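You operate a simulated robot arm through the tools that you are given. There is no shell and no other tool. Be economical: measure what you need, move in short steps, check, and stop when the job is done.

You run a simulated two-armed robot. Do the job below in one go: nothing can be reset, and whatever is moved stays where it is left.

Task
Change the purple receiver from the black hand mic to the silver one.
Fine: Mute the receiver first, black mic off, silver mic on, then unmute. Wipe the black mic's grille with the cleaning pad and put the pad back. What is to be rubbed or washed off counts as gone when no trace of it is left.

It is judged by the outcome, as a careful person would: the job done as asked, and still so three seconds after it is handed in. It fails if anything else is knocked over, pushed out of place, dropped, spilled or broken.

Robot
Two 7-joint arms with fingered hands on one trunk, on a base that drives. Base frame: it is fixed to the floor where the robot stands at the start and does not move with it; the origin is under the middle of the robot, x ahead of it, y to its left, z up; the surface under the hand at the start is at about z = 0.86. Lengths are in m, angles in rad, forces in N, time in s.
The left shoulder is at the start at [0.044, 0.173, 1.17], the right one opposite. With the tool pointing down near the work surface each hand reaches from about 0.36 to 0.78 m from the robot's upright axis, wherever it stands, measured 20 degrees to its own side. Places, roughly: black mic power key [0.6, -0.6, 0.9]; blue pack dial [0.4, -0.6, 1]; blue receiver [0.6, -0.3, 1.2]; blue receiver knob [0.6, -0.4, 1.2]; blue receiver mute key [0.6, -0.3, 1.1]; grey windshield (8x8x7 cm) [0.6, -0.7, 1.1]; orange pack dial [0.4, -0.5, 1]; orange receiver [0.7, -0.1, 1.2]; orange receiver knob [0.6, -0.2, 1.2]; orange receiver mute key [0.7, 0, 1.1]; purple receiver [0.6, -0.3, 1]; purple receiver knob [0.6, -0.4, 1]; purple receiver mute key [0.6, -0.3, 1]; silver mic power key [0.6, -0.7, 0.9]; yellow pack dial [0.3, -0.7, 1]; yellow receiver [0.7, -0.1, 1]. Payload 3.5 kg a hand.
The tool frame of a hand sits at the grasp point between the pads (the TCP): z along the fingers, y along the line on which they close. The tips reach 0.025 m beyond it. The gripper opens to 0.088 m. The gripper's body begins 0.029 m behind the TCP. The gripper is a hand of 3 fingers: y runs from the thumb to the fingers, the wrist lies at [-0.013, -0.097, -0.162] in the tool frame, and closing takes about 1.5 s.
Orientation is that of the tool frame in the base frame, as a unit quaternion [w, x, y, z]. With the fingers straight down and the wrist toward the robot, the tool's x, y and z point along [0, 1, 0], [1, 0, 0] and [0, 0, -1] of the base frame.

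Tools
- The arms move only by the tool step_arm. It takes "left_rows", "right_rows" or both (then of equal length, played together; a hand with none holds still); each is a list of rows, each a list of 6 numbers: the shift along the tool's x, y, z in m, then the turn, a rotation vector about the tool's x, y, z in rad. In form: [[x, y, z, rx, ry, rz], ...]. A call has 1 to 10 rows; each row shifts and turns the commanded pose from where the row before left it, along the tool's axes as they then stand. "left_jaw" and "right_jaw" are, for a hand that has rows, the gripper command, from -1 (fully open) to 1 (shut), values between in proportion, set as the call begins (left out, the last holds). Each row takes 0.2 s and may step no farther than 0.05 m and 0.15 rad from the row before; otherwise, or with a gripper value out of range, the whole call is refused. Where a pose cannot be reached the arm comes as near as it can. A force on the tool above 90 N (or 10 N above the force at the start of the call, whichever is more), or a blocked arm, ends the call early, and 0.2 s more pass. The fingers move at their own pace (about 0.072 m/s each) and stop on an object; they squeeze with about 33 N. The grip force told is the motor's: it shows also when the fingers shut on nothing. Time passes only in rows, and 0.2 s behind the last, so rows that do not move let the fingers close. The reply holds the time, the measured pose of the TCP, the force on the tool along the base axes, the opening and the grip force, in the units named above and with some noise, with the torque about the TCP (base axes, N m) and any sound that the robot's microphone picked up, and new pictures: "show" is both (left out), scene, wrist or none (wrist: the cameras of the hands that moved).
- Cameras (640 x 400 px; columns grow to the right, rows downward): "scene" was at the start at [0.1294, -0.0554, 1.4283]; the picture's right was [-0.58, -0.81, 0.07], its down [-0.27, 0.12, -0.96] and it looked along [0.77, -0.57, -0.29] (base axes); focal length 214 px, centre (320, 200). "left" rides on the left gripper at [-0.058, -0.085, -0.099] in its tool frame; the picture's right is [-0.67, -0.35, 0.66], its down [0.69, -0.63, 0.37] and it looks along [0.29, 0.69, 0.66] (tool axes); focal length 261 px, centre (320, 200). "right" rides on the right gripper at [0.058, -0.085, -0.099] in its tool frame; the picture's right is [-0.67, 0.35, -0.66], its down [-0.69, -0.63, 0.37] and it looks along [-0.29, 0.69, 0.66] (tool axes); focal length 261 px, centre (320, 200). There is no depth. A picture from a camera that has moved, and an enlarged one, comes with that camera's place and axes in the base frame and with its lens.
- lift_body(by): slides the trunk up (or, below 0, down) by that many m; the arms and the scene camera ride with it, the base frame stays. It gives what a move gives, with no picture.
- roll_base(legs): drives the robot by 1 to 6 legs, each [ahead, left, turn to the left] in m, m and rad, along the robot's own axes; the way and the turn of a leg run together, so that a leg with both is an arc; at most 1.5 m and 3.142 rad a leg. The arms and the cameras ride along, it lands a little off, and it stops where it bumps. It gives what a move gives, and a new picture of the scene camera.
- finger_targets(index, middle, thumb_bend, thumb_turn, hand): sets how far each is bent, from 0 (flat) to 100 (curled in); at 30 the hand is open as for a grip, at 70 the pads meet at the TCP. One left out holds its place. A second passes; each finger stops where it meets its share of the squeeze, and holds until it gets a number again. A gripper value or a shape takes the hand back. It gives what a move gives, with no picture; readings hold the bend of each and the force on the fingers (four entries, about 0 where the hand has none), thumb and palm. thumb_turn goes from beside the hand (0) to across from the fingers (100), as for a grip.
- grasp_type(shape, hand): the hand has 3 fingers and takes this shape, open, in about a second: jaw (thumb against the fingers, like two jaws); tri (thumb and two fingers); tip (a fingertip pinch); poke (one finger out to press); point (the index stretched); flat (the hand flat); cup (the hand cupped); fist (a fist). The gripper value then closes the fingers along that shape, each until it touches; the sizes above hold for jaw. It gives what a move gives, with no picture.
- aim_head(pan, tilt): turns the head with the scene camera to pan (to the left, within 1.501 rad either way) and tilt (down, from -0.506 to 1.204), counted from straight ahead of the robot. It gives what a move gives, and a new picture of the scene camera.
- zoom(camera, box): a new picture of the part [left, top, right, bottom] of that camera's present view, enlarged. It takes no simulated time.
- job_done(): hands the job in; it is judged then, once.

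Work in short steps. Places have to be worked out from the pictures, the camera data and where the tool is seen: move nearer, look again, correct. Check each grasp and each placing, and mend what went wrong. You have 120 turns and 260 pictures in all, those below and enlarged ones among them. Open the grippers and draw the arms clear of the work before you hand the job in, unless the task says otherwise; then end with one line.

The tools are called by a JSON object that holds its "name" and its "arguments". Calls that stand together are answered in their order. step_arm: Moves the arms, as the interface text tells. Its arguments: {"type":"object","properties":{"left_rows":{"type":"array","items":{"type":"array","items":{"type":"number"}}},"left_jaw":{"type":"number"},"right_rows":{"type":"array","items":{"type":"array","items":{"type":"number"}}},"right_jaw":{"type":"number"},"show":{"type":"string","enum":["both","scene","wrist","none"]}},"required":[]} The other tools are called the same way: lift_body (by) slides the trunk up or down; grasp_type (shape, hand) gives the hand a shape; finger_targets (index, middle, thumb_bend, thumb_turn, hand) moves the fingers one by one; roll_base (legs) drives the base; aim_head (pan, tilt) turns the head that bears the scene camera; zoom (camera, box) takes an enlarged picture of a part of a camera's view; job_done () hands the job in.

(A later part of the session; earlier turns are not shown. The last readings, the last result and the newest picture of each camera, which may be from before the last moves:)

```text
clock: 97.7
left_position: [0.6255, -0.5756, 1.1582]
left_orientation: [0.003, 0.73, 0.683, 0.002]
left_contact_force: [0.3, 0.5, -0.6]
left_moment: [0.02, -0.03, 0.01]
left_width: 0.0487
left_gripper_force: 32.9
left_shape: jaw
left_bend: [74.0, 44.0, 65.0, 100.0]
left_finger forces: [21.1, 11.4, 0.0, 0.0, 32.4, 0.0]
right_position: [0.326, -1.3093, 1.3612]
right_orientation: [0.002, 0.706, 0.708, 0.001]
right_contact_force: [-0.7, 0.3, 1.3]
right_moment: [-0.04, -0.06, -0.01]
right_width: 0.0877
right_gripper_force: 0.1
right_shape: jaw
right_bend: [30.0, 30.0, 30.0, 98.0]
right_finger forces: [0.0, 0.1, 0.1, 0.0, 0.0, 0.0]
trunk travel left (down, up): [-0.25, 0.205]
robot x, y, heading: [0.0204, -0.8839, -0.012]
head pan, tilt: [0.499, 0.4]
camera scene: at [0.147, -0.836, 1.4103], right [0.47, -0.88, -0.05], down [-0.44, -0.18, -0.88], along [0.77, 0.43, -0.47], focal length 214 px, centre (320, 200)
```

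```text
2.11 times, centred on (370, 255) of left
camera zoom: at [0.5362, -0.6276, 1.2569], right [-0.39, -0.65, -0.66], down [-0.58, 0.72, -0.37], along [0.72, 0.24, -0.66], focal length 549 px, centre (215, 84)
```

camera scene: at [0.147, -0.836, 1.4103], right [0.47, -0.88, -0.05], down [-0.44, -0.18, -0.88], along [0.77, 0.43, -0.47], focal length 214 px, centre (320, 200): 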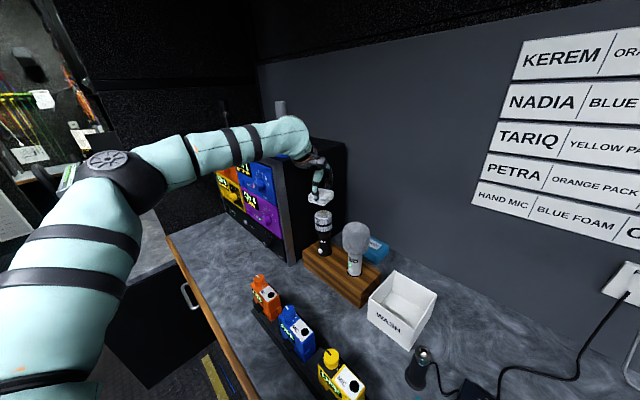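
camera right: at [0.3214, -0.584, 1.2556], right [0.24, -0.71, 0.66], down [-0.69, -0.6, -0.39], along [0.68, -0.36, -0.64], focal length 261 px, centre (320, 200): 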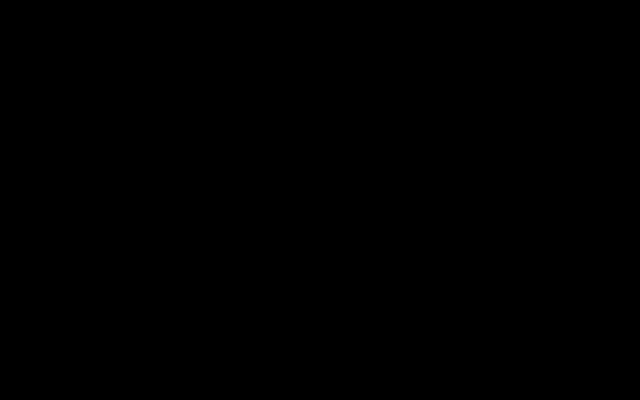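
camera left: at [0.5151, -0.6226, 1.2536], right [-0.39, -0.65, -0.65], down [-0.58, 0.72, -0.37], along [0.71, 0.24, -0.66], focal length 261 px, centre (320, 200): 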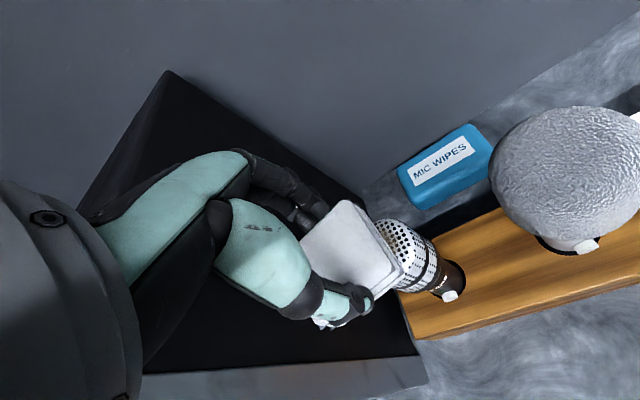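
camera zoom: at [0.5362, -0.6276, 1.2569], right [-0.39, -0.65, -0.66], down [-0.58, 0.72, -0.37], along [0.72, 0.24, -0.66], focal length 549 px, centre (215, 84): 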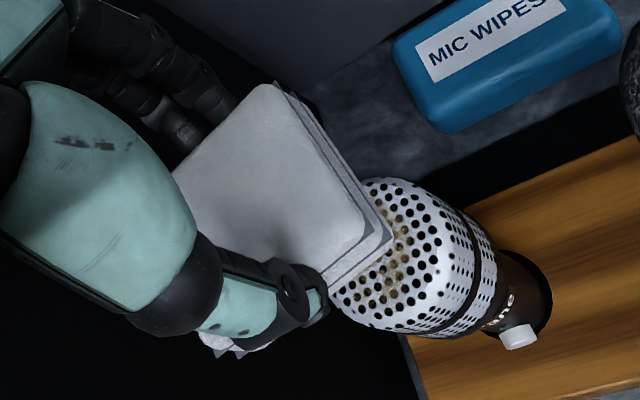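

Now the pad clearly protrudes below the thumb and is over the grille. Lowering to contact.

{"name": "step_arm", "arguments": {"left_rows": [[-0.005, 0.003, 0.02, 0, 0, 0], [0, 0, 0.014, 0, 0, 0], [0, 0, 0.004, 0, 0, 0]], "show": "none"}}

{"name": "zoom", "arguments": {"camera": "scene", "box": [300, 170, 350, 230]}}

```text
clock: 98.5
left_position: [0.6295, -0.5799, 1.1181]
left_orientation: [0.002, 0.73, 0.683, 0.001]
left_contact_force: [-0.9, 0.0, 6.7]
left_moment: [0.02, 0.05, 0.01]
left_width: 0.0486
left_gripper_force: 32.8
left_shape: jaw
left_bend: [74.0, 43.0, 65.0, 100.0]
left_finger forces: [20.8, 11.8, 0.1, 0.1, 33.0, 0.0]
left hand out of reach, approached as far as the arm can: row 1
right_position: [0.3328, -1.3115, 1.3589]
right_orientation: [0.0, 0.706, 0.708, 0.0]
right_contact_force: [0.2, 0.1, 0.1]
right_moment: [0.0, -0.01, -0.06]
right_width: 0.0879
right_gripper_force: 0.0
right_shape: jaw
right_bend: [30.0, 30.0, 30.0, 98.0]
right_finger forces: [0.0, 0.1, 0.0, 0.0, 0.0, 0.1]
trunk travel left (down, up): [-0.25, 0.205]
robot x, y, heading: [0.0215, -0.8813, -0.009]
head pan, tilt: [0.499, 0.4]
```

```text
6.67 times, centred on (325, 200) of scene
camera zoom: at [0.1538, -0.8376, 1.4095], right [0.47, -0.88, -0.05], down [-0.44, -0.18, -0.88], along [0.76, 0.43, -0.48], focal length 1430 px, centre (287, 200)
```

zoom: 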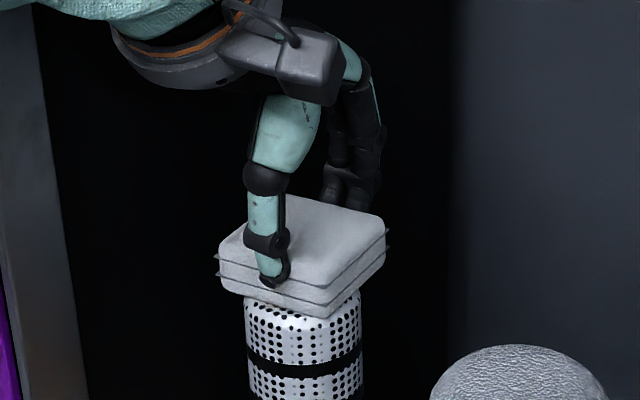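

Good flat contact at ~7 N. Rubbing over the whole top.

{"name": "step_arm", "arguments": {"left_rows": [[0, 0, 0.001, 0, 0, 0], [0.015, 0, 0, 0, 0, 0], [-0.015, 0.005, 0, 0, 0, 0], [-0.015, 0, 0, 0, 0, 0], [0.015, -0.01, 0, 0, 0, 0], [0.015, 0, 0, 0, 0, 0], [-0.015, -0.005, 0, 0, 0, 0], [-0.015, 0, 0, 0, 0, 0], [0.015, 0.01, 0, 0, 0, 0], [0, 0.008, 0, 0, 0, 0]], "show": "none"}}

{"name": "step_arm", "arguments": {"left_rows": [[0.015, 0, 0, 0, 0, 0], [-0.015, 0, 0, 0, 0, 0], [-0.015, 0, 0, 0, 0, 0], [0.015, -0.008, 0, 0, 0, 0], [0.015, -0.008, 0, 0, 0, 0], [-0.015, 0, 0, 0, 0, 0], [-0.015, 0, 0, 0, 0, 0], [0.015, 0.008, 0, 0, 0, 0], [0, 0, -0.03, 0, 0, 0], [0, -0.02, -0.04, 0, 0, 0]], "show": "wrist"}}

{"name": "zoom", "arguments": {"camera": "scene", "box": [300, 180, 350, 240]}}

{"name": "zoom", "arguments": {"camera": "left", "box": [260, 160, 480, 350]}}

```text
clock: 100.7
left_position: [0.6288, -0.5774, 1.1171]
left_orientation: [0.001, 0.73, 0.683, 0.001]
left_contact_force: [-1.3, 0.5, 8.5]
left_moment: [0.01, 0.33, 0.01]
left_width: 0.0491
left_gripper_force: 33.1
left_shape: jaw
left_bend: [74.0, 42.0, 66.0, 100.0]
left_finger forces: [20.5, 11.0, 0.1, 0.0, 33.7, 0.0]
left hand out of reach, approached as far as the arm can: row 3, 4
right_position: [0.3291, -1.3119, 1.3593]
right_orientation: [0.001, 0.706, 0.708, 0.001]
right_contact_force: [-0.4, 0.9, -0.7]
right_moment: [0.01, 0.02, -0.02]
right_width: 0.0879
right_gripper_force: 0.0
right_shape: jaw
right_bend: [30.0, 30.0, 30.0, 98.0]
right_finger forces: [0.0, 0.1, 0.0, 0.0, 0.0, 0.1]
trunk travel left (down, up): [-0.25, 0.205]
robot x, y, heading: [0.0173, -0.8822, -0.012]
head pan, tilt: [0.499, 0.4]
```

```text
clock: 102.9
left_position: [0.5969, -0.5743, 1.1853]
left_orientation: [0.0, 0.73, 0.683, 0.001]
left_contact_force: [-0.1, 0.6, -0.4]
left_moment: [0.0, -0.02, -0.03]
left_width: 0.0491
left_gripper_force: 33.0
left_shape: jaw
left_bend: [74.0, 42.0, 66.0, 100.0]
left_finger forces: [21.4, 11.4, 0.1, 0.1, 32.8, 0.0]
left hand out of reach, approached as far as the arm can: row 3
right_position: [0.3303, -1.3106, 1.3591]
right_orientation: [0.001, 0.706, 0.708, 0.001]
right_contact_force: [0.9, -0.4, -0.6]
right_moment: [0.0, -0.03, -0.03]
right_width: 0.088
right_gripper_force: 0.1
right_shape: jaw
right_bend: [30.0, 30.0, 30.0, 98.0]
right_finger forces: [0.1, 0.0, 0.0, 0.0, 0.0, 0.0]
trunk travel left (down, up): [-0.25, 0.205]
robot x, y, heading: [0.0203, -0.881, -0.017]
head pan, tilt: [0.499, 0.4]
camera left: at [0.5076, -0.6273, 1.2852], right [-0.39, -0.65, -0.66], down [-0.58, 0.73, -0.37], along [0.71, 0.24, -0.66], focal length 261 px, centre (320, 200)
```

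left: 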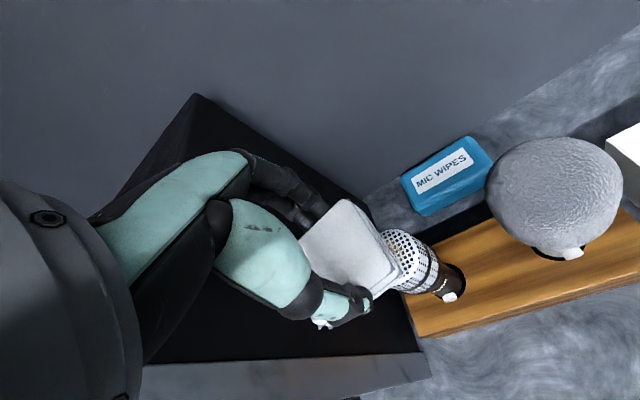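

```text
6.67 times, centred on (325, 210) of scene
camera zoom: at [0.1513, -0.8378, 1.4097], right [0.47, -0.88, -0.05], down [-0.44, -0.18, -0.88], along [0.77, 0.43, -0.48], focal length 1430 px, centre (287, 133)
```

zoom: 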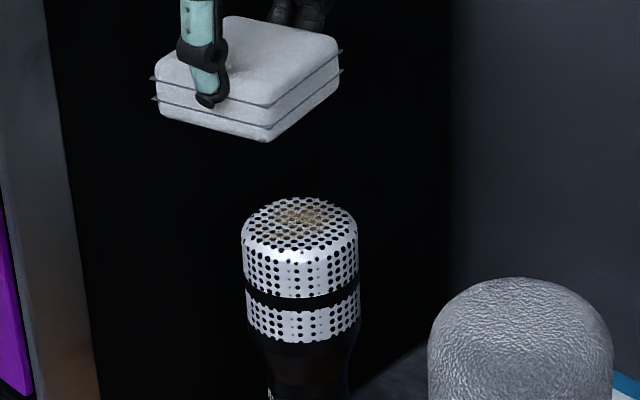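

```text
2.11 times, centred on (370, 255) of left
camera zoom: at [0.5076, -0.6273, 1.2852], right [-0.39, -0.65, -0.66], down [-0.58, 0.73, -0.37], along [0.71, 0.24, -0.66], focal length 549 px, centre (215, 84)
```

zoom: 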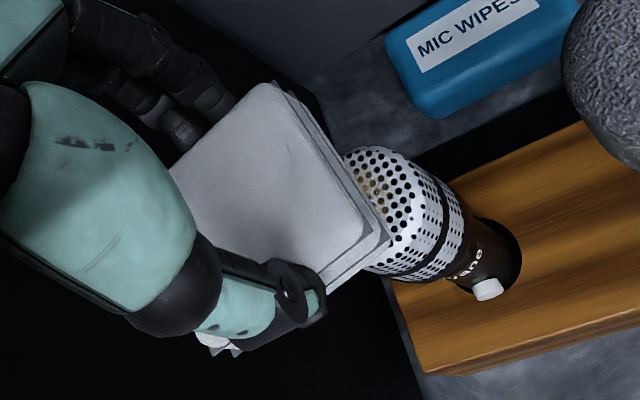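

The stain has faded noticeably; more rubbing needed. Going back down for two more passes with a bit more pressure.

{"name": "step_arm", "arguments": {"left_rows": [[0.002, 0.025, 0.04, 0, 0, 0], [0, 0, 0.0295, 0, 0, 0], [0.018, 0, 0.001, 0, 0, 0], [-0.018, 0.004, 0, 0, 0, 0], [-0.012, 0, 0, 0, 0, 0], [0.03, 0, 0, 0, 0, 0], [-0.03, 0, 0, 0, 0, 0], [0.03, -0.008, 0, 0, 0, 0], [-0.03, 0, 0, 0, 0, 0], [0.03, 0, 0, 0, 0, 0]], "show": "none"}}

{"name": "step_arm", "arguments": {"left_rows": [[-0.03, 0, 0, 0, 0, 0], [0.03, -0.006, 0, 0, 0, 0], [-0.03, 0, 0, 0, 0, 0], [0.03, 0, 0, 0, 0, 0], [-0.03, 0.01, 0, 0, 0, 0], [0.03, 0, 0, 0, 0, 0], [-0.018, 0.01, 0, 0, 0, 0], [0, -0.02, 0, 0, 0, 0], [0, 0.02, 0, 0, 0, 0], [0, -0.01, 0, 0, 0, 0]], "show": "none"}}

{"name": "step_arm", "arguments": {"left_rows": [[0, 0, -0.03, 0, 0, 0], [0, -0.02, -0.04, 0, 0, 0]], "show": "none"}}

{"name": "zoom", "arguments": {"camera": "scene", "box": [305, 200, 345, 240]}}

```text
clock: 105.1
left_position: [0.6199, -0.5577, 1.1168]
left_orientation: [0.002, 0.73, 0.683, 0.0]
left_contact_force: [2.0, -4.8, 19.3]
left_moment: [-0.16, -0.26, 0.02]
left_width: 0.0496
left_gripper_force: 33.0
left_shape: jaw
left_bend: [74.0, 42.0, 66.0, 99.0]
left_finger forces: [23.0, 11.5, 0.0, 0.0, 31.2, 0.0]
right_position: [0.3297, -1.3118, 1.359]
right_orientation: [0.0, 0.706, 0.708, 0.001]
right_contact_force: [0.3, -0.6, -0.3]
right_moment: [-0.04, 0.05, 0.02]
right_width: 0.088
right_gripper_force: 0.1
right_shape: jaw
right_bend: [30.0, 30.0, 30.0, 98.0]
right_finger forces: [0.0, 0.0, 0.0, 0.0, 0.0, 0.0]
trunk travel left (down, up): [-0.25, 0.205]
robot x, y, heading: [0.0215, -0.8782, -0.008]
head pan, tilt: [0.499, 0.4]
```

```text
clock: 107.3
left_position: [0.622, -0.5743, 1.1171]
left_orientation: [0.0, 0.73, 0.684, 0.001]
left_contact_force: [-0.2, 0.4, 4.8]
left_moment: [0.03, 0.0, 0.03]
left_width: 0.0496
left_gripper_force: 32.6
left_shape: jaw
left_bend: [74.0, 42.0, 66.0, 100.0]
left_finger forces: [21.1, 12.2, 0.0, 0.1, 33.5, 0.0]
right_position: [0.3301, -1.3105, 1.3592]
right_orientation: [0.002, 0.706, 0.709, 0.0]
right_contact_force: [-0.3, 0.4, 0.4]
right_moment: [-0.02, -0.01, 0.01]
right_width: 0.0878
right_gripper_force: 0.0
right_shape: jaw
right_bend: [30.0, 30.0, 30.0, 98.0]
right_finger forces: [0.0, 0.0, 0.0, 0.0, 0.1, 0.0]
trunk travel left (down, up): [-0.25, 0.205]
robot x, y, heading: [0.0195, -0.8786, -0.005]
head pan, tilt: [0.499, 0.4]
```

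```text
clock: 107.9
left_position: [0.6016, -0.5751, 1.1888]
left_orientation: [0.0, 0.73, 0.683, 0.0]
left_contact_force: [0.2, 0.7, 0.2]
left_moment: [0.01, 0.01, 0.02]
left_width: 0.0492
left_gripper_force: 33.4
left_shape: jaw
left_bend: [74.0, 42.0, 66.0, 100.0]
left_finger forces: [21.4, 11.5, 0.0, 0.0, 33.0, 0.0]
right_position: [0.3304, -1.3098, 1.3597]
right_orientation: [0.0, 0.706, 0.709, 0.0]
right_contact_force: [-0.3, 0.5, -0.5]
right_moment: [-0.03, 0.0, 0.0]
right_width: 0.0878
right_gripper_force: 0.0
right_shape: jaw
right_bend: [30.0, 30.0, 30.0, 98.0]
right_finger forces: [0.1, 0.0, 0.1, 0.1, 0.0, 0.1]
trunk travel left (down, up): [-0.25, 0.205]
robot x, y, heading: [0.0212, -0.8808, -0.009]
head pan, tilt: [0.499, 0.4]
```

```text
10.00 times, centred on (325, 220) of scene
camera zoom: at [0.1514, -0.8374, 1.4097], right [0.47, -0.88, -0.05], down [-0.44, -0.18, -0.88], along [0.77, 0.43, -0.48], focal length 2145 px, centre (270, 0)
```

zoom: 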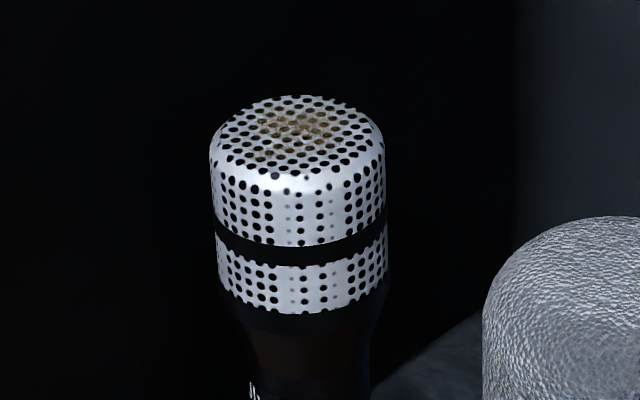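

Fainter, still some in the middle. Two more passes, pressing a little harder.

{"name": "step_arm", "arguments": {"left_rows": [[0, 0.024, 0.04, 0, 0, 0], [-0.003, 0, 0.0315, 0, 0, 0], [0.012, 0, 0, 0, 0, 0], [-0.024, 0, 0, 0, 0, 0], [0.024, 0.003, 0, 0, 0, 0], [-0.024, 0, 0, 0, 0, 0], [0.024, 0.003, 0, 0, 0, 0], [-0.024, 0, 0, 0, 0, 0], [0.024, -0.003, 0, 0, 0, 0], [-0.024, 0, 0, 0, 0, 0]], "show": "none"}}

{"name": "step_arm", "arguments": {"left_rows": [[0.024, -0.004, 0, 0, 0, 0], [-0.024, 0, 0, 0, 0, 0], [0.024, -0.004, 0, 0, 0, 0], [-0.024, 0, 0, 0, 0, 0], [0.024, -0.004, 0, 0, 0, 0], [-0.024, 0, 0, 0, 0, 0], [0.012, 0.005, 0, 0, 0, 0], [0, 0.012, 0, 0, 0, 0], [0, -0.018, 0, 0, 0, 0], [0, 0.01, 0, 0, 0, 0]], "show": "none"}}

{"name": "step_arm", "arguments": {"left_rows": [[0, 0, -0.03, 0, 0, 0], [0, -0.02, -0.04, 0, 0, 0]], "show": "none"}}

{"name": "zoom", "arguments": {"camera": "scene", "box": [305, 200, 345, 240]}}

```text
clock: 110.1
left_position: [0.6224, -0.5867, 1.1164]
left_orientation: [0.001, 0.729, 0.685, 0.003]
left_contact_force: [3.7, 5.3, 24.9]
left_moment: [0.16, -0.33, 0.09]
left_width: 0.0496
left_gripper_force: 32.6
left_shape: jaw
left_bend: [74.0, 42.0, 66.0, 100.0]
left_finger forces: [22.7, 13.6, 0.1, 0.1, 32.8, 0.0]
left hand out of reach, approached as far as the arm can: row 6, 8
right_position: [0.3301, -1.3109, 1.3588]
right_orientation: [0.0, 0.706, 0.708, 0.001]
right_contact_force: [-0.7, 1.5, 0.1]
right_moment: [-0.03, 0.01, 0.0]
right_width: 0.0879
right_gripper_force: 0.0
right_shape: jaw
right_bend: [30.0, 30.0, 30.0, 98.0]
right_finger forces: [0.1, 0.0, 0.0, 0.0, 0.0, 0.0]
trunk travel left (down, up): [-0.25, 0.205]
robot x, y, heading: [0.0209, -0.88, -0.011]
head pan, tilt: [0.499, 0.4]
```

```text
clock: 112.3
left_position: [0.6207, -0.5762, 1.1157]
left_orientation: [0.0, 0.73, 0.683, -0.001]
left_contact_force: [1.4, 0.6, 12.2]
left_moment: [0.06, -0.04, 0.0]
left_width: 0.0494
left_gripper_force: 33.4
left_shape: jaw
left_bend: [74.0, 41.0, 67.0, 100.0]
left_finger forces: [21.9, 12.4, 0.1, 0.1, 32.8, 0.0]
right_position: [0.3325, -1.3122, 1.3576]
right_orientation: [0.0, 0.706, 0.708, 0.0]
right_contact_force: [1.0, -0.5, -0.2]
right_moment: [-0.04, 0.0, 0.0]
right_width: 0.0879
right_gripper_force: 0.1
right_shape: jaw
right_bend: [30.0, 30.0, 30.0, 98.0]
right_finger forces: [0.0, 0.0, 0.0, 0.0, 0.0, 0.0]
trunk travel left (down, up): [-0.25, 0.205]
robot x, y, heading: [0.0232, -0.8808, -0.006]
head pan, tilt: [0.499, 0.4]
```

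```text
clock: 112.9
left_position: [0.5978, -0.5729, 1.1883]
left_orientation: [0.0, 0.73, 0.683, 0.0]
left_contact_force: [-0.4, 0.0, 0.3]
left_moment: [0.02, -0.01, 0.0]
left_width: 0.0494
left_gripper_force: 32.8
left_shape: jaw
left_bend: [74.0, 41.0, 67.0, 100.0]
left_finger forces: [21.1, 11.5, 0.0, 0.1, 32.7, 0.0]
right_position: [0.33, -1.3105, 1.3586]
right_orientation: [0.001, 0.705, 0.709, 0.0]
right_contact_force: [-0.5, 0.0, 0.7]
right_moment: [0.01, -0.03, -0.02]
right_width: 0.088
right_gripper_force: 0.2
right_shape: jaw
right_bend: [30.0, 30.0, 30.0, 98.0]
right_finger forces: [0.0, 0.0, 0.0, 0.0, 0.0, 0.1]
trunk travel left (down, up): [-0.25, 0.205]
robot x, y, heading: [0.0188, -0.8787, -0.011]
head pan, tilt: [0.499, 0.4]
```

```text
10.00 times, centred on (325, 220) of scene
camera zoom: at [0.1518, -0.8376, 1.4096], right [0.47, -0.88, -0.05], down [-0.44, -0.18, -0.88], along [0.77, 0.43, -0.48], focal length 2145 px, centre (270, 0)
```

zoom: 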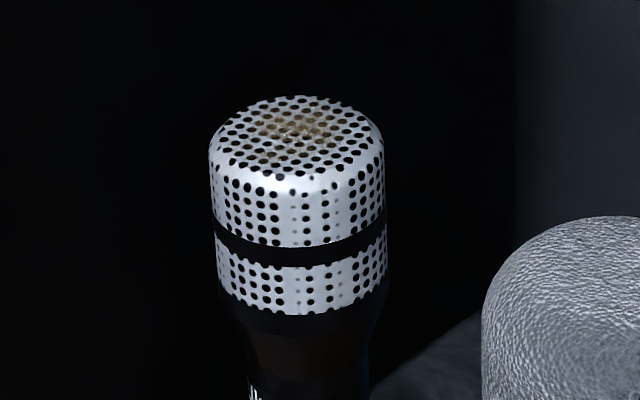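

Steadily fading. I'll continue with a longer series of strokes.

{"name": "step_arm", "arguments": {"left_rows": [[0, 0.026, 0.04, 0, 0, 0], [-0.003, 0, 0.0325, 0, 0, 0], [0.012, 0, 0, 0, 0, 0], [-0.022, 0, 0, 0, 0, 0], [0.022, 0, 0, 0, 0, 0], [-0.022, 0, 0, 0, 0, 0], [0.022, 0, 0, 0, 0, 0], [-0.022, 0, 0, 0, 0, 0], [0.022, 0, 0, 0, 0, 0], [-0.012, 0, 0, 0, 0, 0]], "show": "none"}}

{"name": "step_arm", "arguments": {"left_rows": [[0, -0.012, 0, 0, 0, 0], [0, 0.018, 0, 0, 0, 0], [0, -0.018, 0, 0, 0, 0], [0, 0.018, 0, 0, 0, 0], [0, -0.018, 0, 0, 0, 0], [0, 0.018, 0, 0, 0, 0], [0, -0.018, 0, 0, 0, 0], [0, 0.018, 0, 0, 0, 0], [0, -0.018, 0, 0, 0, 0], [0, 0.012, 0, 0, 0, 0]], "show": "none"}}

{"name": "step_arm", "arguments": {"left_rows": [[0.012, -0.006, 0.0005, 0, 0, 0], [-0.022, 0, 0, 0, 0, 0], [0.022, 0.002, 0, 0, 0, 0], [-0.022, 0, 0, 0, 0, 0], [0.022, 0.002, 0, 0, 0, 0], [-0.022, 0, 0, 0, 0, 0], [0.022, 0.002, 0, 0, 0, 0], [-0.012, 0, 0, 0, 0, 0], [0, 0, -0.03, 0, 0, 0], [0, -0.02, -0.04, 0, 0, 0]], "show": "none"}}

{"name": "zoom", "arguments": {"camera": "scene", "box": [305, 200, 345, 240]}}

```text
clock: 115.1
left_position: [0.6247, -0.5784, 1.1153]
left_orientation: [0.001, 0.731, 0.683, 0.002]
left_contact_force: [2.4, 1.4, 20.5]
left_moment: [0.04, -0.05, -0.01]
left_width: 0.049
left_gripper_force: 32.7
left_shape: jaw
left_bend: [74.0, 41.0, 67.0, 100.0]
left_finger forces: [21.7, 13.2, 0.0, 0.0, 32.6, 0.1]
right_position: [0.3294, -1.3134, 1.3583]
right_orientation: [0.0, 0.706, 0.708, 0.0]
right_contact_force: [0.3, 0.4, 0.7]
right_moment: [0.02, -0.01, -0.01]
right_width: 0.0879
right_gripper_force: 0.0
right_shape: jaw
right_bend: [30.0, 30.0, 30.0, 98.0]
right_finger forces: [0.0, 0.0, 0.1, 0.1, 0.0, 0.1]
trunk travel left (down, up): [-0.25, 0.205]
robot x, y, heading: [0.0227, -0.8777, -0.015]
head pan, tilt: [0.499, 0.4]
```

```text
clock: 117.3
left_position: [0.6248, -0.5791, 1.1163]
left_orientation: [0.0, 0.73, 0.683, 0.0]
left_contact_force: [-1.4, -0.7, 10.3]
left_moment: [0.01, 0.24, 0.03]
left_width: 0.0492
left_gripper_force: 33.2
left_shape: jaw
left_bend: [74.0, 41.0, 67.0, 100.0]
left_finger forces: [20.6, 11.7, 0.1, 0.0, 34.0, 0.1]
right_position: [0.3319, -1.3103, 1.3596]
right_orientation: [0.002, 0.706, 0.708, 0.001]
right_contact_force: [0.1, 0.2, -0.7]
right_moment: [0.02, -0.03, 0.02]
right_width: 0.0877
right_gripper_force: 0.1
right_shape: jaw
right_bend: [30.0, 30.0, 30.0, 98.0]
right_finger forces: [0.0, 0.0, 0.0, 0.0, 0.1, 0.0]
trunk travel left (down, up): [-0.25, 0.205]
robot x, y, heading: [0.0208, -0.8755, -0.008]
head pan, tilt: [0.499, 0.4]
```

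```text
clock: 119.5
left_position: [0.6019, -0.5749, 1.1843]
left_orientation: [-0.001, 0.731, 0.683, 0.001]
left_contact_force: [-0.5, 0.3, 0.2]
left_moment: [0.03, -0.03, 0.0]
left_width: 0.0494
left_gripper_force: 33.2
left_shape: jaw
left_bend: [74.0, 41.0, 67.0, 100.0]
left_finger forces: [21.0, 11.5, 0.0, 0.0, 32.5, 0.0]
right_position: [0.3285, -1.3113, 1.3593]
right_orientation: [0.002, 0.706, 0.708, 0.002]
right_contact_force: [-0.8, -0.2, 0.1]
right_moment: [-0.01, -0.04, 0.01]
right_width: 0.0878
right_gripper_force: 0.1
right_shape: jaw
right_bend: [30.0, 30.0, 30.0, 98.0]
right_finger forces: [0.0, 0.0, 0.0, 0.0, 0.0, 0.0]
trunk travel left (down, up): [-0.25, 0.205]
robot x, y, heading: [0.0247, -0.8785, -0.011]
head pan, tilt: [0.499, 0.4]
```

```text
10.00 times, centred on (325, 220) of scene
camera zoom: at [0.1505, -0.8379, 1.4097], right [0.47, -0.88, -0.05], down [-0.44, -0.18, -0.88], along [0.77, 0.43, -0.47], focal length 2145 px, centre (270, 0)
```

zoom: 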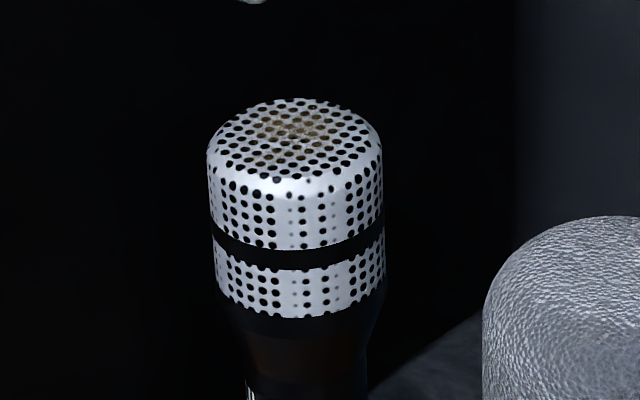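

Progress slowed with the faster strokes. I'll switch to slower, shorter strokes like the first effective pass.

{"name": "step_arm", "arguments": {"left_rows": [[0, 0.024, 0.04, 0, 0, 0], [-0.002, 0, 0.0305, 0, 0, 0], [0.012, 0, 0, 0, 0, 0], [-0.012, 0, 0, 0, 0, 0], [-0.012, 0, 0, 0, 0, 0], [0.012, 0.006, 0, 0, 0, 0], [0.012, 0, 0, 0, 0, 0], [-0.012, 0, 0, 0, 0, 0], [-0.012, 0, 0, 0, 0, 0], [0.012, -0.006, 0, 0, 0, 0]], "show": "none"}}

{"name": "step_arm", "arguments": {"left_rows": [[0.012, -0.006, 0, 0, 0, 0], [-0.012, 0, 0, 0, 0, 0], [-0.012, 0, 0, 0, 0, 0], [0.012, 0, 0, 0, 0, 0], [0.012, 0.006, 0, 0, 0, 0], [-0.012, 0, 0, 0, 0, 0], [-0.012, 0, 0, 0, 0, 0], [0.012, 0, 0, 0, 0, 0], [0, 0, -0.03, 0, 0, 0], [0, -0.02, -0.04, 0, 0, 0]], "show": "none"}}

{"name": "zoom", "arguments": {"camera": "scene", "box": [305, 200, 345, 240]}}

{"name": "zoom", "arguments": {"camera": "left", "box": [260, 160, 480, 350]}}

```text
clock: 121.7
left_position: [0.6189, -0.5794, 1.1143]
left_orientation: [0.002, 0.73, 0.683, 0.0]
left_contact_force: [8.1, -2.6, 28.0]
left_moment: [-0.06, -0.59, -0.04]
left_width: 0.0492
left_gripper_force: 33.4
left_shape: jaw
left_bend: [74.0, 40.0, 68.0, 100.0]
left_finger forces: [24.0, 14.7, 0.1, 0.0, 30.1, 0.1]
left hand out of reach, approached as far as the arm can: row 5, 6, 9
right_position: [0.3299, -1.3138, 1.358]
right_orientation: [0.0, 0.706, 0.709, 0.001]
right_contact_force: [-0.2, -0.1, 1.0]
right_moment: [0.03, -0.03, -0.04]
right_width: 0.0881
right_gripper_force: 0.1
right_shape: jaw
right_bend: [30.0, 30.0, 30.0, 98.0]
right_finger forces: [0.1, 0.0, 0.1, 0.0, 0.0, 0.0]
trunk travel left (down, up): [-0.25, 0.205]
robot x, y, heading: [0.0228, -0.8814, -0.014]
head pan, tilt: [0.499, 0.4]
```

```text
clock: 123.9
left_position: [0.5989, -0.5765, 1.1835]
left_orientation: [0.0, 0.73, 0.683, 0.0]
left_contact_force: [-0.2, 0.3, 0.1]
left_moment: [0.0, -0.04, 0.02]
left_width: 0.0492
left_gripper_force: 33.0
left_shape: jaw
left_bend: [74.0, 41.0, 68.0, 100.0]
left_finger forces: [21.6, 12.0, 0.0, 0.0, 33.6, 0.0]
right_position: [0.3295, -1.3109, 1.3592]
right_orientation: [0.001, 0.706, 0.708, 0.0]
right_contact_force: [-0.1, 0.6, -0.1]
right_moment: [-0.01, 0.0, 0.01]
right_width: 0.0878
right_gripper_force: 0.1
right_shape: jaw
right_bend: [30.0, 30.0, 30.0, 98.0]
right_finger forces: [0.1, 0.1, 0.0, 0.1, 0.0, 0.0]
trunk travel left (down, up): [-0.25, 0.205]
robot x, y, heading: [0.018, -0.8802, -0.008]
head pan, tilt: [0.499, 0.4]
```

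```text
10.00 times, centred on (325, 220) of scene
camera zoom: at [0.1511, -0.8378, 1.4096], right [0.47, -0.88, -0.05], down [-0.44, -0.18, -0.88], along [0.77, 0.43, -0.48], focal length 2145 px, centre (270, 0)
```

zoom: 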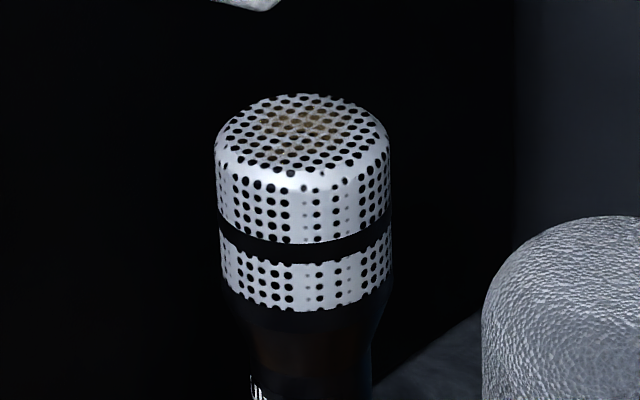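

```text
2.11 times, centred on (370, 255) of left
camera zoom: at [0.5104, -0.6288, 1.2819], right [-0.39, -0.65, -0.66], down [-0.58, 0.73, -0.37], along [0.71, 0.24, -0.66], focal length 549 px, centre (215, 84)
```

zoom: 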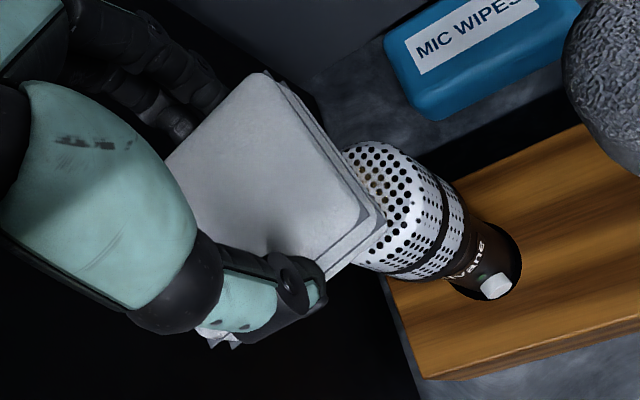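

Slower strokes work; the stain is nearly gone. Another slow set.

{"name": "step_arm", "arguments": {"left_rows": [[0, 0.024, 0.04, 0, 0, 0], [0, 0, 0.0305, 0, 0, 0], [0.012, 0, 0, 0, 0, 0], [-0.012, 0, 0, 0, 0, 0], [-0.01, 0, 0, 0, 0, 0], [0.01, 0.005, 0, 0, 0, 0], [0.012, 0, 0, 0, 0, 0], [-0.012, 0, 0, 0, 0, 0], [-0.01, 0, 0, 0, 0, 0], [0.01, -0.005, 0, 0, 0, 0]], "show": "none"}}

{"name": "step_arm", "arguments": {"left_rows": [[0.012, -0.005, 0, 0, 0, 0], [-0.012, 0, 0, 0, 0, 0], [-0.01, 0, 0, 0, 0, 0], [0.01, 0, 0, 0, 0, 0], [0.012, 0.005, 0, 0, 0, 0], [-0.012, 0, 0, 0, 0, 0], [-0.01, 0, 0, 0, 0, 0], [0.01, 0.004, 0, 0, 0, 0], [0.012, 0, 0, 0, 0, 0], [-0.012, 0, 0, 0, 0, 0]], "show": "none"}}

{"name": "step_arm", "arguments": {"left_rows": [[-0.01, -0.008, 0, 0, 0, 0], [0.01, 0, 0, 0, 0, 0], [0.012, 0.004, 0, 0, 0, 0], [-0.012, 0, 0, 0, 0, 0], [-0.01, 0, 0, 0, 0, 0], [0.01, 0, 0, 0, 0, 0], [0.012, 0, 0, 0, 0, 0], [-0.012, 0, 0, 0, 0, 0], [0, 0, -0.03, 0, 0, 0], [0, -0.02, -0.04, 0, 0, 0]], "show": "none"}}

{"name": "zoom", "arguments": {"camera": "scene", "box": [305, 200, 345, 240]}}

```text
clock: 126.1
left_position: [0.621, -0.5754, 1.1143]
left_orientation: [0.001, 0.729, 0.685, 0.001]
left_contact_force: [4.1, -0.8, 20.2]
left_moment: [-0.04, -0.39, -0.03]
left_width: 0.0491
left_gripper_force: 33.7
left_shape: jaw
left_bend: [74.0, 41.0, 68.0, 100.0]
left_finger forces: [23.0, 14.2, 0.0, 0.0, 32.8, 0.1]
left hand out of reach, approached as far as the arm can: row 9
right_position: [0.3299, -1.3114, 1.3587]
right_orientation: [0.0, 0.706, 0.708, 0.001]
right_contact_force: [-0.4, -0.7, -0.7]
right_moment: [0.02, 0.0, 0.0]
right_width: 0.0878
right_gripper_force: 0.0
right_shape: jaw
right_bend: [30.0, 30.0, 30.0, 98.0]
right_finger forces: [0.1, 0.0, 0.0, 0.1, 0.0, 0.1]
trunk travel left (down, up): [-0.25, 0.205]
robot x, y, heading: [0.0229, -0.8812, -0.014]
head pan, tilt: [0.499, 0.4]
```

```text
clock: 128.3
left_position: [0.6254, -0.576, 1.1133]
left_orientation: [-0.001, 0.729, 0.684, 0.001]
left_contact_force: [1.0, 0.7, 14.8]
left_moment: [0.01, 0.16, 0.0]
left_width: 0.049
left_gripper_force: 33.2
left_shape: jaw
left_bend: [74.0, 41.0, 68.0, 100.0]
left_finger forces: [21.6, 12.9, 0.0, 0.1, 34.1, 0.0]
right_position: [0.3317, -1.3121, 1.3586]
right_orientation: [0.001, 0.706, 0.708, 0.0]
right_contact_force: [0.1, 0.4, 0.4]
right_moment: [0.02, 0.02, 0.03]
right_width: 0.0878
right_gripper_force: 0.1
right_shape: jaw
right_bend: [30.0, 30.0, 30.0, 98.0]
right_finger forces: [0.1, 0.0, 0.1, 0.0, 0.0, 0.0]
trunk travel left (down, up): [-0.25, 0.205]
robot x, y, heading: [0.0183, -0.8801, -0.012]
head pan, tilt: [0.499, 0.4]
```

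```text
clock: 130.5
left_position: [0.5985, -0.5719, 1.1855]
left_orientation: [0.0, 0.73, 0.683, 0.001]
left_contact_force: [-0.5, -0.1, -0.5]
left_moment: [0.02, -0.01, 0.0]
left_width: 0.0491
left_gripper_force: 32.6
left_shape: jaw
left_bend: [74.0, 41.0, 68.0, 99.0]
left_finger forces: [21.5, 11.8, 0.0, 0.0, 33.3, 0.0]
right_position: [0.3297, -1.3108, 1.3596]
right_orientation: [0.001, 0.706, 0.709, 0.001]
right_contact_force: [-0.7, 0.4, 0.2]
right_moment: [0.01, -0.02, 0.02]
right_width: 0.0879
right_gripper_force: 0.0
right_shape: jaw
right_bend: [30.0, 30.0, 30.0, 98.0]
right_finger forces: [0.0, 0.0, 0.0, 0.0, 0.0, 0.1]
trunk travel left (down, up): [-0.25, 0.205]
robot x, y, heading: [0.0195, -0.8803, -0.011]
head pan, tilt: [0.499, 0.4]
```

```text
10.00 times, centred on (325, 220) of scene
camera zoom: at [0.1511, -0.8375, 1.4097], right [0.47, -0.88, -0.05], down [-0.44, -0.18, -0.88], along [0.77, 0.43, -0.48], focal length 2145 px, centre (270, 0)
```

zoom: 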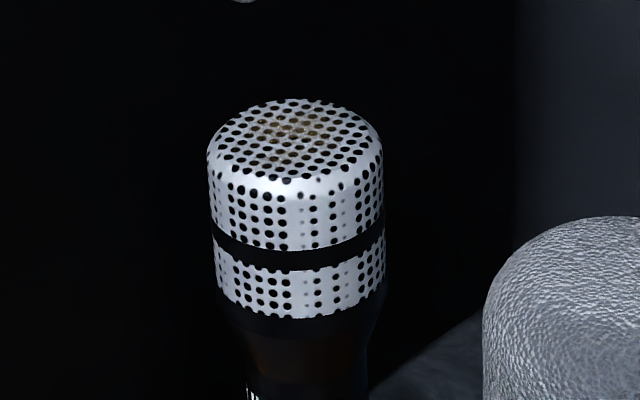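

Remaining dirt is toward the far side of the top. I'll tilt the pad slightly so its far side presses, after nudging the base forward 2 cm for reach.

{"name": "roll_base", "arguments": {"legs": [[0.02, 0, 0]]}}

{"name": "step_arm", "arguments": {"left_rows": [[0.002, 0.014, 0.03, 0.08, 0, 0], [0, 0, 0.03, 0, 0, 0], [0, 0, 0.006, 0, 0, 0]], "show": "none"}}

{"name": "zoom", "arguments": {"camera": "scene", "box": [290, 180, 350, 240]}}

```text
clock: 131.3
left_position: [0.6159, -0.5721, 1.187]
left_orientation: [0.002, 0.731, 0.683, 0.002]
left_contact_force: [-0.7, 0.2, -0.1]
left_moment: [0.01, -0.03, -0.04]
left_width: 0.0491
left_gripper_force: 33.1
left_shape: jaw
left_bend: [74.0, 41.0, 68.0, 99.0]
left_finger forces: [21.5, 11.8, 0.1, 0.1, 33.3, 0.0]
right_position: [0.347, -1.3105, 1.3594]
right_orientation: [0.003, 0.706, 0.709, 0.002]
right_contact_force: [-0.7, 0.9, 0.8]
right_moment: [-0.01, -0.05, 0.0]
right_width: 0.0879
right_gripper_force: 0.0
right_shape: jaw
right_bend: [30.0, 30.0, 30.0, 98.0]
right_finger forces: [0.0, 0.0, 0.0, 0.1, 0.0, 0.1]
trunk travel left (down, up): [-0.25, 0.205]
robot x, y, heading: [0.039, -0.8785, -0.008]
head pan, tilt: [0.499, 0.4]
camera scene: at [0.1683, -0.8371, 1.4101], right [0.47, -0.88, -0.05], down [-0.44, -0.18, -0.88], along [0.77, 0.43, -0.47], focal length 214 px, centre (320, 200)
```

scene: 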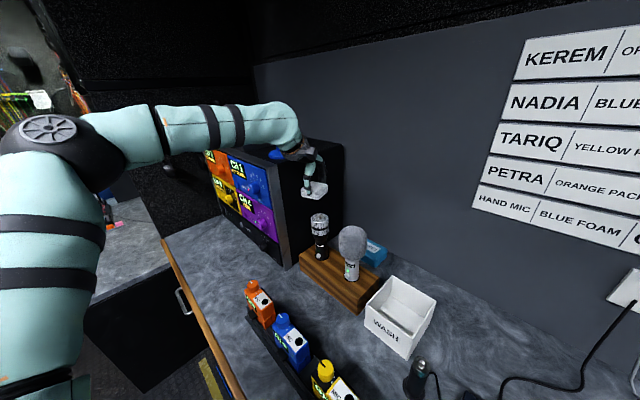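

```text
clock: 132.1
left_position: [0.6328, -0.5712, 1.1164]
left_orientation: [-0.029, 0.729, 0.683, -0.029]
left_contact_force: [1.1, 0.3, -0.8]
left_moment: [0.0, 0.0, 0.0]
left_width: 0.0492
left_gripper_force: 33.0
left_shape: jaw
left_bend: [74.0, 41.0, 68.0, 99.0]
left_finger forces: [21.5, 11.8, 0.1, 0.1, 33.2, 0.0]
right_position: [0.3531, -1.3104, 1.3593]
right_orientation: [0.0, 0.705, 0.709, 0.0]
right_contact_force: [-0.1, -0.5, -0.3]
right_moment: [0.01, 0.01, 0.03]
right_width: 0.0879
right_gripper_force: 0.1
right_shape: jaw
right_bend: [30.0, 30.0, 30.0, 98.0]
right_finger forces: [0.0, 0.1, 0.1, 0.0, 0.0, 0.1]
trunk travel left (down, up): [-0.25, 0.205]
robot x, y, heading: [0.0387, -0.8804, -0.012]
head pan, tilt: [0.499, 0.4]
```

```text
6.67 times, centred on (320, 210) of scene
camera zoom: at [0.1744, -0.8375, 1.4093], right [0.47, -0.88, -0.05], down [-0.44, -0.18, -0.88], along [0.76, 0.43, -0.48], focal length 1430 px, centre (320, 133)
```

zoom: 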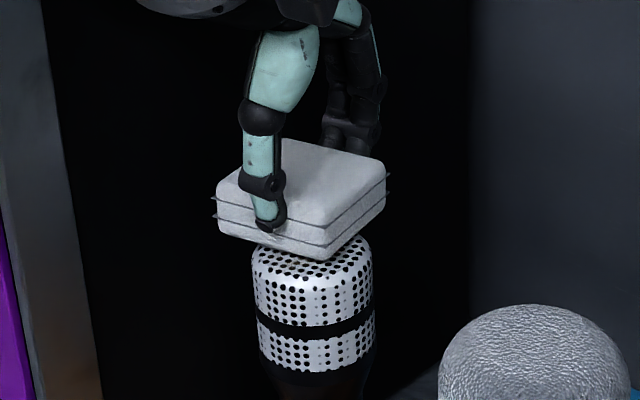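

{"name": "step_arm", "arguments": {"left_rows": [[-0.006, 0, 0.004, 0, 0, 0], [0, 0, 0.002, 0, 0, 0], [0.012, 0, 0, 0, 0, 0], [-0.012, 0, 0, 0, 0, 0], [-0.01, 0, 0, 0, 0, 0], [0.01, 0, 0, 0, 0, 0], [0.012, 0, 0, 0, 0, 0], [-0.012, 0, 0, 0, 0, 0], [-0.01, 0, 0, 0, 0, 0], [0.01, -0.004, 0, 0, 0, 0]], "show": "none"}}

{"name": "step_arm", "arguments": {"left_rows": [[0.012, 0, 0, 0, 0, 0], [-0.012, 0, 0, 0, 0, 0], [-0.01, 0, 0, 0, 0, 0], [0.01, -0.004, 0, 0, 0, 0], [0.012, 0, 0, 0, 0, 0], [-0.012, 0, 0, 0, 0, 0], [-0.01, 0, 0, 0, 0, 0], [0.01, -0.004, 0, 0, 0, 0], [0.012, 0, 0, 0, 0, 0], [-0.012, 0, 0, 0, 0, 0]], "show": "none"}}

{"name": "step_arm", "arguments": {"left_rows": [[-0.01, 0.004, 0, 0, 0, 0], [0.01, 0, 0, 0, 0, 0], [0.012, 0.004, 0, 0, 0, 0], [-0.012, 0, 0, 0, 0, 0], [-0.01, 0, 0, 0, 0, 0], [0.01, 0.004, 0, 0, 0, 0], [0.012, 0, 0, 0, 0, 0], [-0.012, 0, 0, 0, 0, 0], [0, 0, -0.03, 0, 0, 0], [0, -0.03, -0.04, 0, 0, 0]], "show": "none"}}

{"name": "zoom", "arguments": {"camera": "scene", "box": [300, 205, 340, 245]}}

```text
clock: 134.3
left_position: [0.6254, -0.58, 1.1149]
left_orientation: [-0.029, 0.73, 0.682, -0.025]
left_contact_force: [8.2, -1.1, 25.6]
left_moment: [-0.05, -0.62, -0.01]
left_width: 0.0497
left_gripper_force: 33.6
left_shape: jaw
left_bend: [74.0, 40.0, 68.0, 100.0]
left_finger forces: [24.1, 15.0, 0.0, 0.0, 32.1, 0.0]
right_position: [0.3507, -1.3128, 1.3587]
right_orientation: [0.001, 0.706, 0.708, 0.001]
right_contact_force: [0.0, -1.0, 0.4]
right_moment: [-0.02, 0.02, 0.02]
right_width: 0.0878
right_gripper_force: 0.1
right_shape: jaw
right_bend: [30.0, 30.0, 30.0, 98.0]
right_finger forces: [0.0, 0.1, 0.1, 0.0, 0.0, 0.0]
trunk travel left (down, up): [-0.25, 0.205]
robot x, y, heading: [0.0393, -0.8781, -0.011]
head pan, tilt: [0.499, 0.4]
```

```text
clock: 136.5
left_position: [0.6163, -0.5774, 1.115]
left_orientation: [-0.029, 0.73, 0.682, -0.027]
left_contact_force: [4.2, 0.8, 21.4]
left_moment: [0.02, -0.56, 0.0]
left_width: 0.0495
left_gripper_force: 33.1
left_shape: jaw
left_bend: [74.0, 40.0, 68.0, 99.0]
left_finger forces: [23.4, 13.1, 0.0, 0.1, 33.1, 0.0]
right_position: [0.35, -1.3117, 1.3589]
right_orientation: [0.002, 0.706, 0.708, 0.001]
right_contact_force: [-0.5, -0.6, 0.1]
right_moment: [0.03, -0.01, 0.02]
right_width: 0.088
right_gripper_force: 0.1
right_shape: jaw
right_bend: [30.0, 30.0, 30.0, 98.0]
right_finger forces: [0.0, 0.0, 0.1, 0.0, 0.1, 0.1]
trunk travel left (down, up): [-0.25, 0.205]
robot x, y, heading: [0.0432, -0.8753, -0.012]
head pan, tilt: [0.499, 0.4]
```

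```text
clock: 138.7
left_position: [0.6034, -0.5744, 1.1879]
left_orientation: [-0.028, 0.729, 0.684, -0.027]
left_contact_force: [-0.4, 0.4, -0.4]
left_moment: [0.01, 0.02, 0.0]
left_width: 0.0488
left_gripper_force: 32.7
left_shape: jaw
left_bend: [74.0, 41.0, 68.0, 100.0]
left_finger forces: [21.5, 11.9, 0.0, 0.0, 33.4, 0.0]
right_position: [0.3498, -1.3111, 1.36]
right_orientation: [0.002, 0.706, 0.709, 0.0]
right_contact_force: [0.1, 0.0, -0.8]
right_moment: [0.01, 0.03, 0.0]
right_width: 0.088
right_gripper_force: 0.1
right_shape: jaw
right_bend: [30.0, 30.0, 30.0, 98.0]
right_finger forces: [0.0, 0.0, 0.1, 0.0, 0.0, 0.1]
trunk travel left (down, up): [-0.25, 0.205]
robot x, y, heading: [0.035, -0.8789, -0.013]
head pan, tilt: [0.499, 0.4]
```

```text
10.00 times, centred on (320, 225) of scene
camera zoom: at [0.171, -0.8378, 1.4097], right [0.47, -0.88, -0.05], down [-0.44, -0.18, -0.88], along [0.77, 0.43, -0.47], focal length 2145 px, centre (320, -50)
```

zoom: 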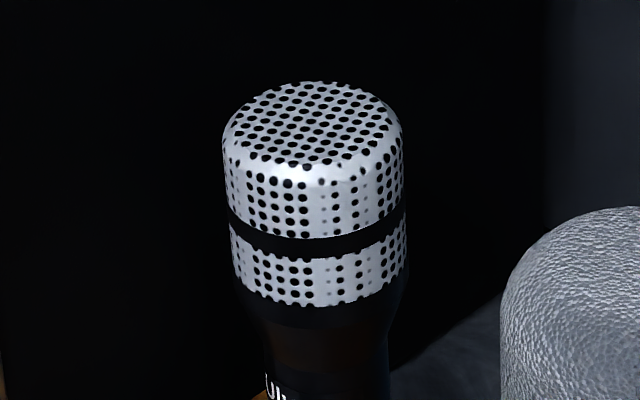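

The grille looks clean from here. I'll back the hand out, untilt, and check the grille from another angle.

{"name": "step_arm", "arguments": {"left_rows": [[0, -0.04, 0, -0.08, 0, 0], [-0.002, -0.045, 0, 0, 0, 0], [-0.002, -0.045, 0, 0, 0, 0], [-0.002, -0.04, 0, 0, 0, 0.15], [0, -0.02, 0, 0, 0, 0.15]], "show": "wrist"}}

{"name": "zoom", "arguments": {"camera": "left", "box": [260, 60, 480, 260]}}

{"name": "zoom", "arguments": {"camera": "scene", "box": [270, 180, 400, 300]}}

```text
clock: 139.9
left_position: [0.4168, -0.5643, 1.1868]
left_orientation: [0.0, 0.825, 0.565, -0.001]
left_contact_force: [-0.2, 0.3, -0.5]
left_moment: [0.0, 0.0, 0.04]
left_width: 0.049
left_gripper_force: 32.7
left_shape: jaw
left_bend: [74.0, 41.0, 68.0, 100.0]
left_finger forces: [21.5, 11.7, 0.0, 0.0, 33.2, 0.1]
right_position: [0.3529, -1.3085, 1.3579]
right_orientation: [0.001, 0.706, 0.708, -0.001]
right_contact_force: [-0.1, 0.8, 0.3]
right_moment: [-0.02, 0.02, 0.02]
right_width: 0.088
right_gripper_force: 0.0
right_shape: jaw
right_bend: [30.0, 30.0, 30.0, 98.0]
right_finger forces: [0.1, 0.0, 0.0, 0.1, 0.0, 0.0]
trunk travel left (down, up): [-0.25, 0.205]
robot x, y, heading: [0.0377, -0.8762, -0.013]
head pan, tilt: [0.499, 0.4]
camera left: at [0.3167, -0.5875, 1.2865], right [-0.57, -0.5, -0.65], down [-0.34, 0.87, -0.37], along [0.75, 0.02, -0.66], focal length 261 px, centre (320, 200)
```

left: 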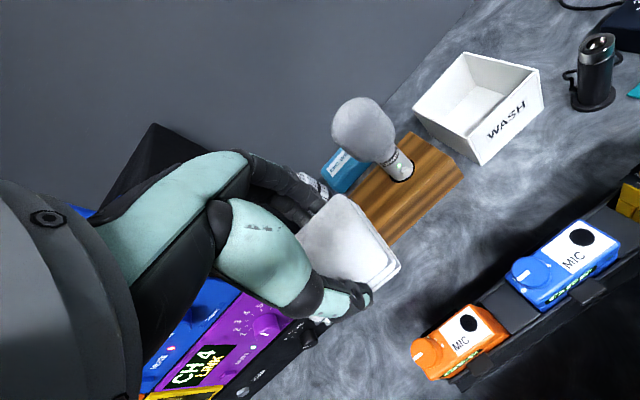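

```text
2.00 times, centred on (370, 160) of left
camera zoom: at [0.3167, -0.5875, 1.2865], right [-0.57, -0.5, -0.65], down [-0.34, 0.87, -0.37], along [0.75, 0.02, -0.66], focal length 521 px, centre (220, 280)
```

zoom: 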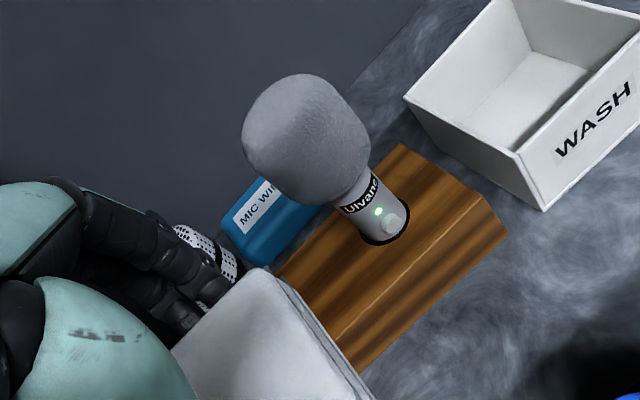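

```text
3.33 times, centred on (335, 240) of scene
camera zoom: at [0.1745, -0.8363, 1.4092], right [0.47, -0.88, -0.05], down [-0.44, -0.18, -0.88], along [0.77, 0.43, -0.48], focal length 715 px, centre (270, 67)
```

zoom: 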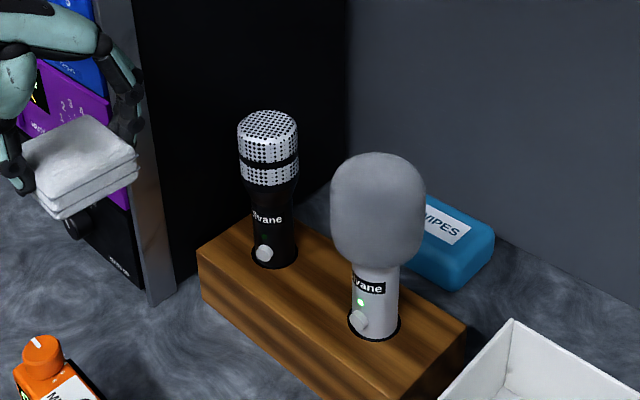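

Grille clean; both mics are upright. Now taking the pad back: drive the base left/back, then put the pad at its old spot.

{"name": "roll_base", "arguments": {"legs": [[-0.038, 0, 0], [0, 0.16, 0]]}}

{"name": "zoom", "arguments": {"camera": "left", "box": [240, 40, 640, 370]}}

```text
clock: 141.8
left_position: [0.3826, -0.4067, 1.188]
left_orientation: [-0.001, 0.825, 0.566, 0.001]
left_contact_force: [-0.2, 0.3, 0.3]
left_moment: [0.01, 0.0, 0.01]
left_width: 0.0492
left_gripper_force: 33.0
left_shape: jaw
left_bend: [74.0, 41.0, 68.0, 100.0]
left_finger forces: [21.4, 11.8, 0.0, 0.0, 33.2, 0.1]
right_position: [0.3163, -1.1549, 1.3578]
right_orientation: [0.0, 0.707, 0.707, 0.0]
right_contact_force: [-1.3, 0.0, 0.7]
right_moment: [0.0, 0.03, -0.02]
right_width: 0.0878
right_gripper_force: 0.1
right_shape: jaw
right_bend: [30.0, 30.0, 30.0, 98.0]
right_finger forces: [0.1, 0.0, 0.1, 0.0, 0.0, 0.0]
trunk travel left (down, up): [-0.25, 0.205]
robot x, y, heading: [0.0038, -0.7196, -0.007]
head pan, tilt: [0.499, 0.4]
camera scene: at [0.1385, -0.6803, 1.4094], right [0.46, -0.88, -0.06], down [-0.44, -0.18, -0.88], along [0.77, 0.43, -0.48], focal length 214 px, centre (320, 200)
```

scene: 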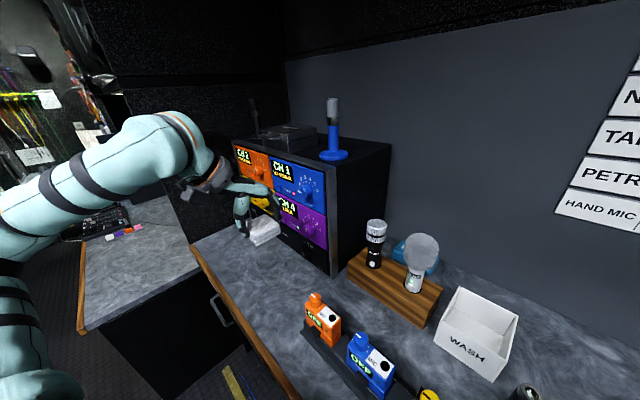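

```text
1.21 times, centred on (440, 205) of left
camera zoom: at [0.2814, -0.4312, 1.2876], right [-0.57, -0.5, -0.66], down [-0.34, 0.87, -0.36], along [0.75, 0.02, -0.66], focal length 316 px, centre (174, 194)
```

zoom: 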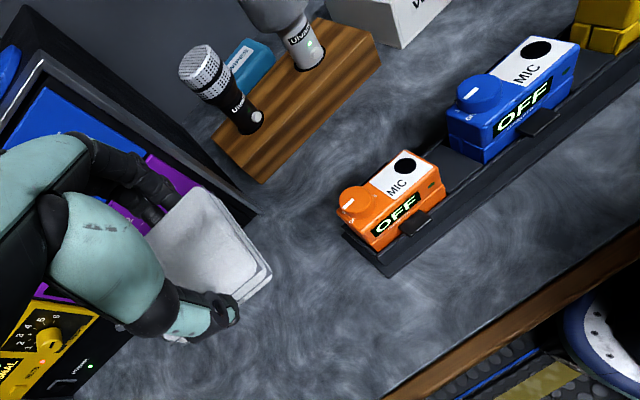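

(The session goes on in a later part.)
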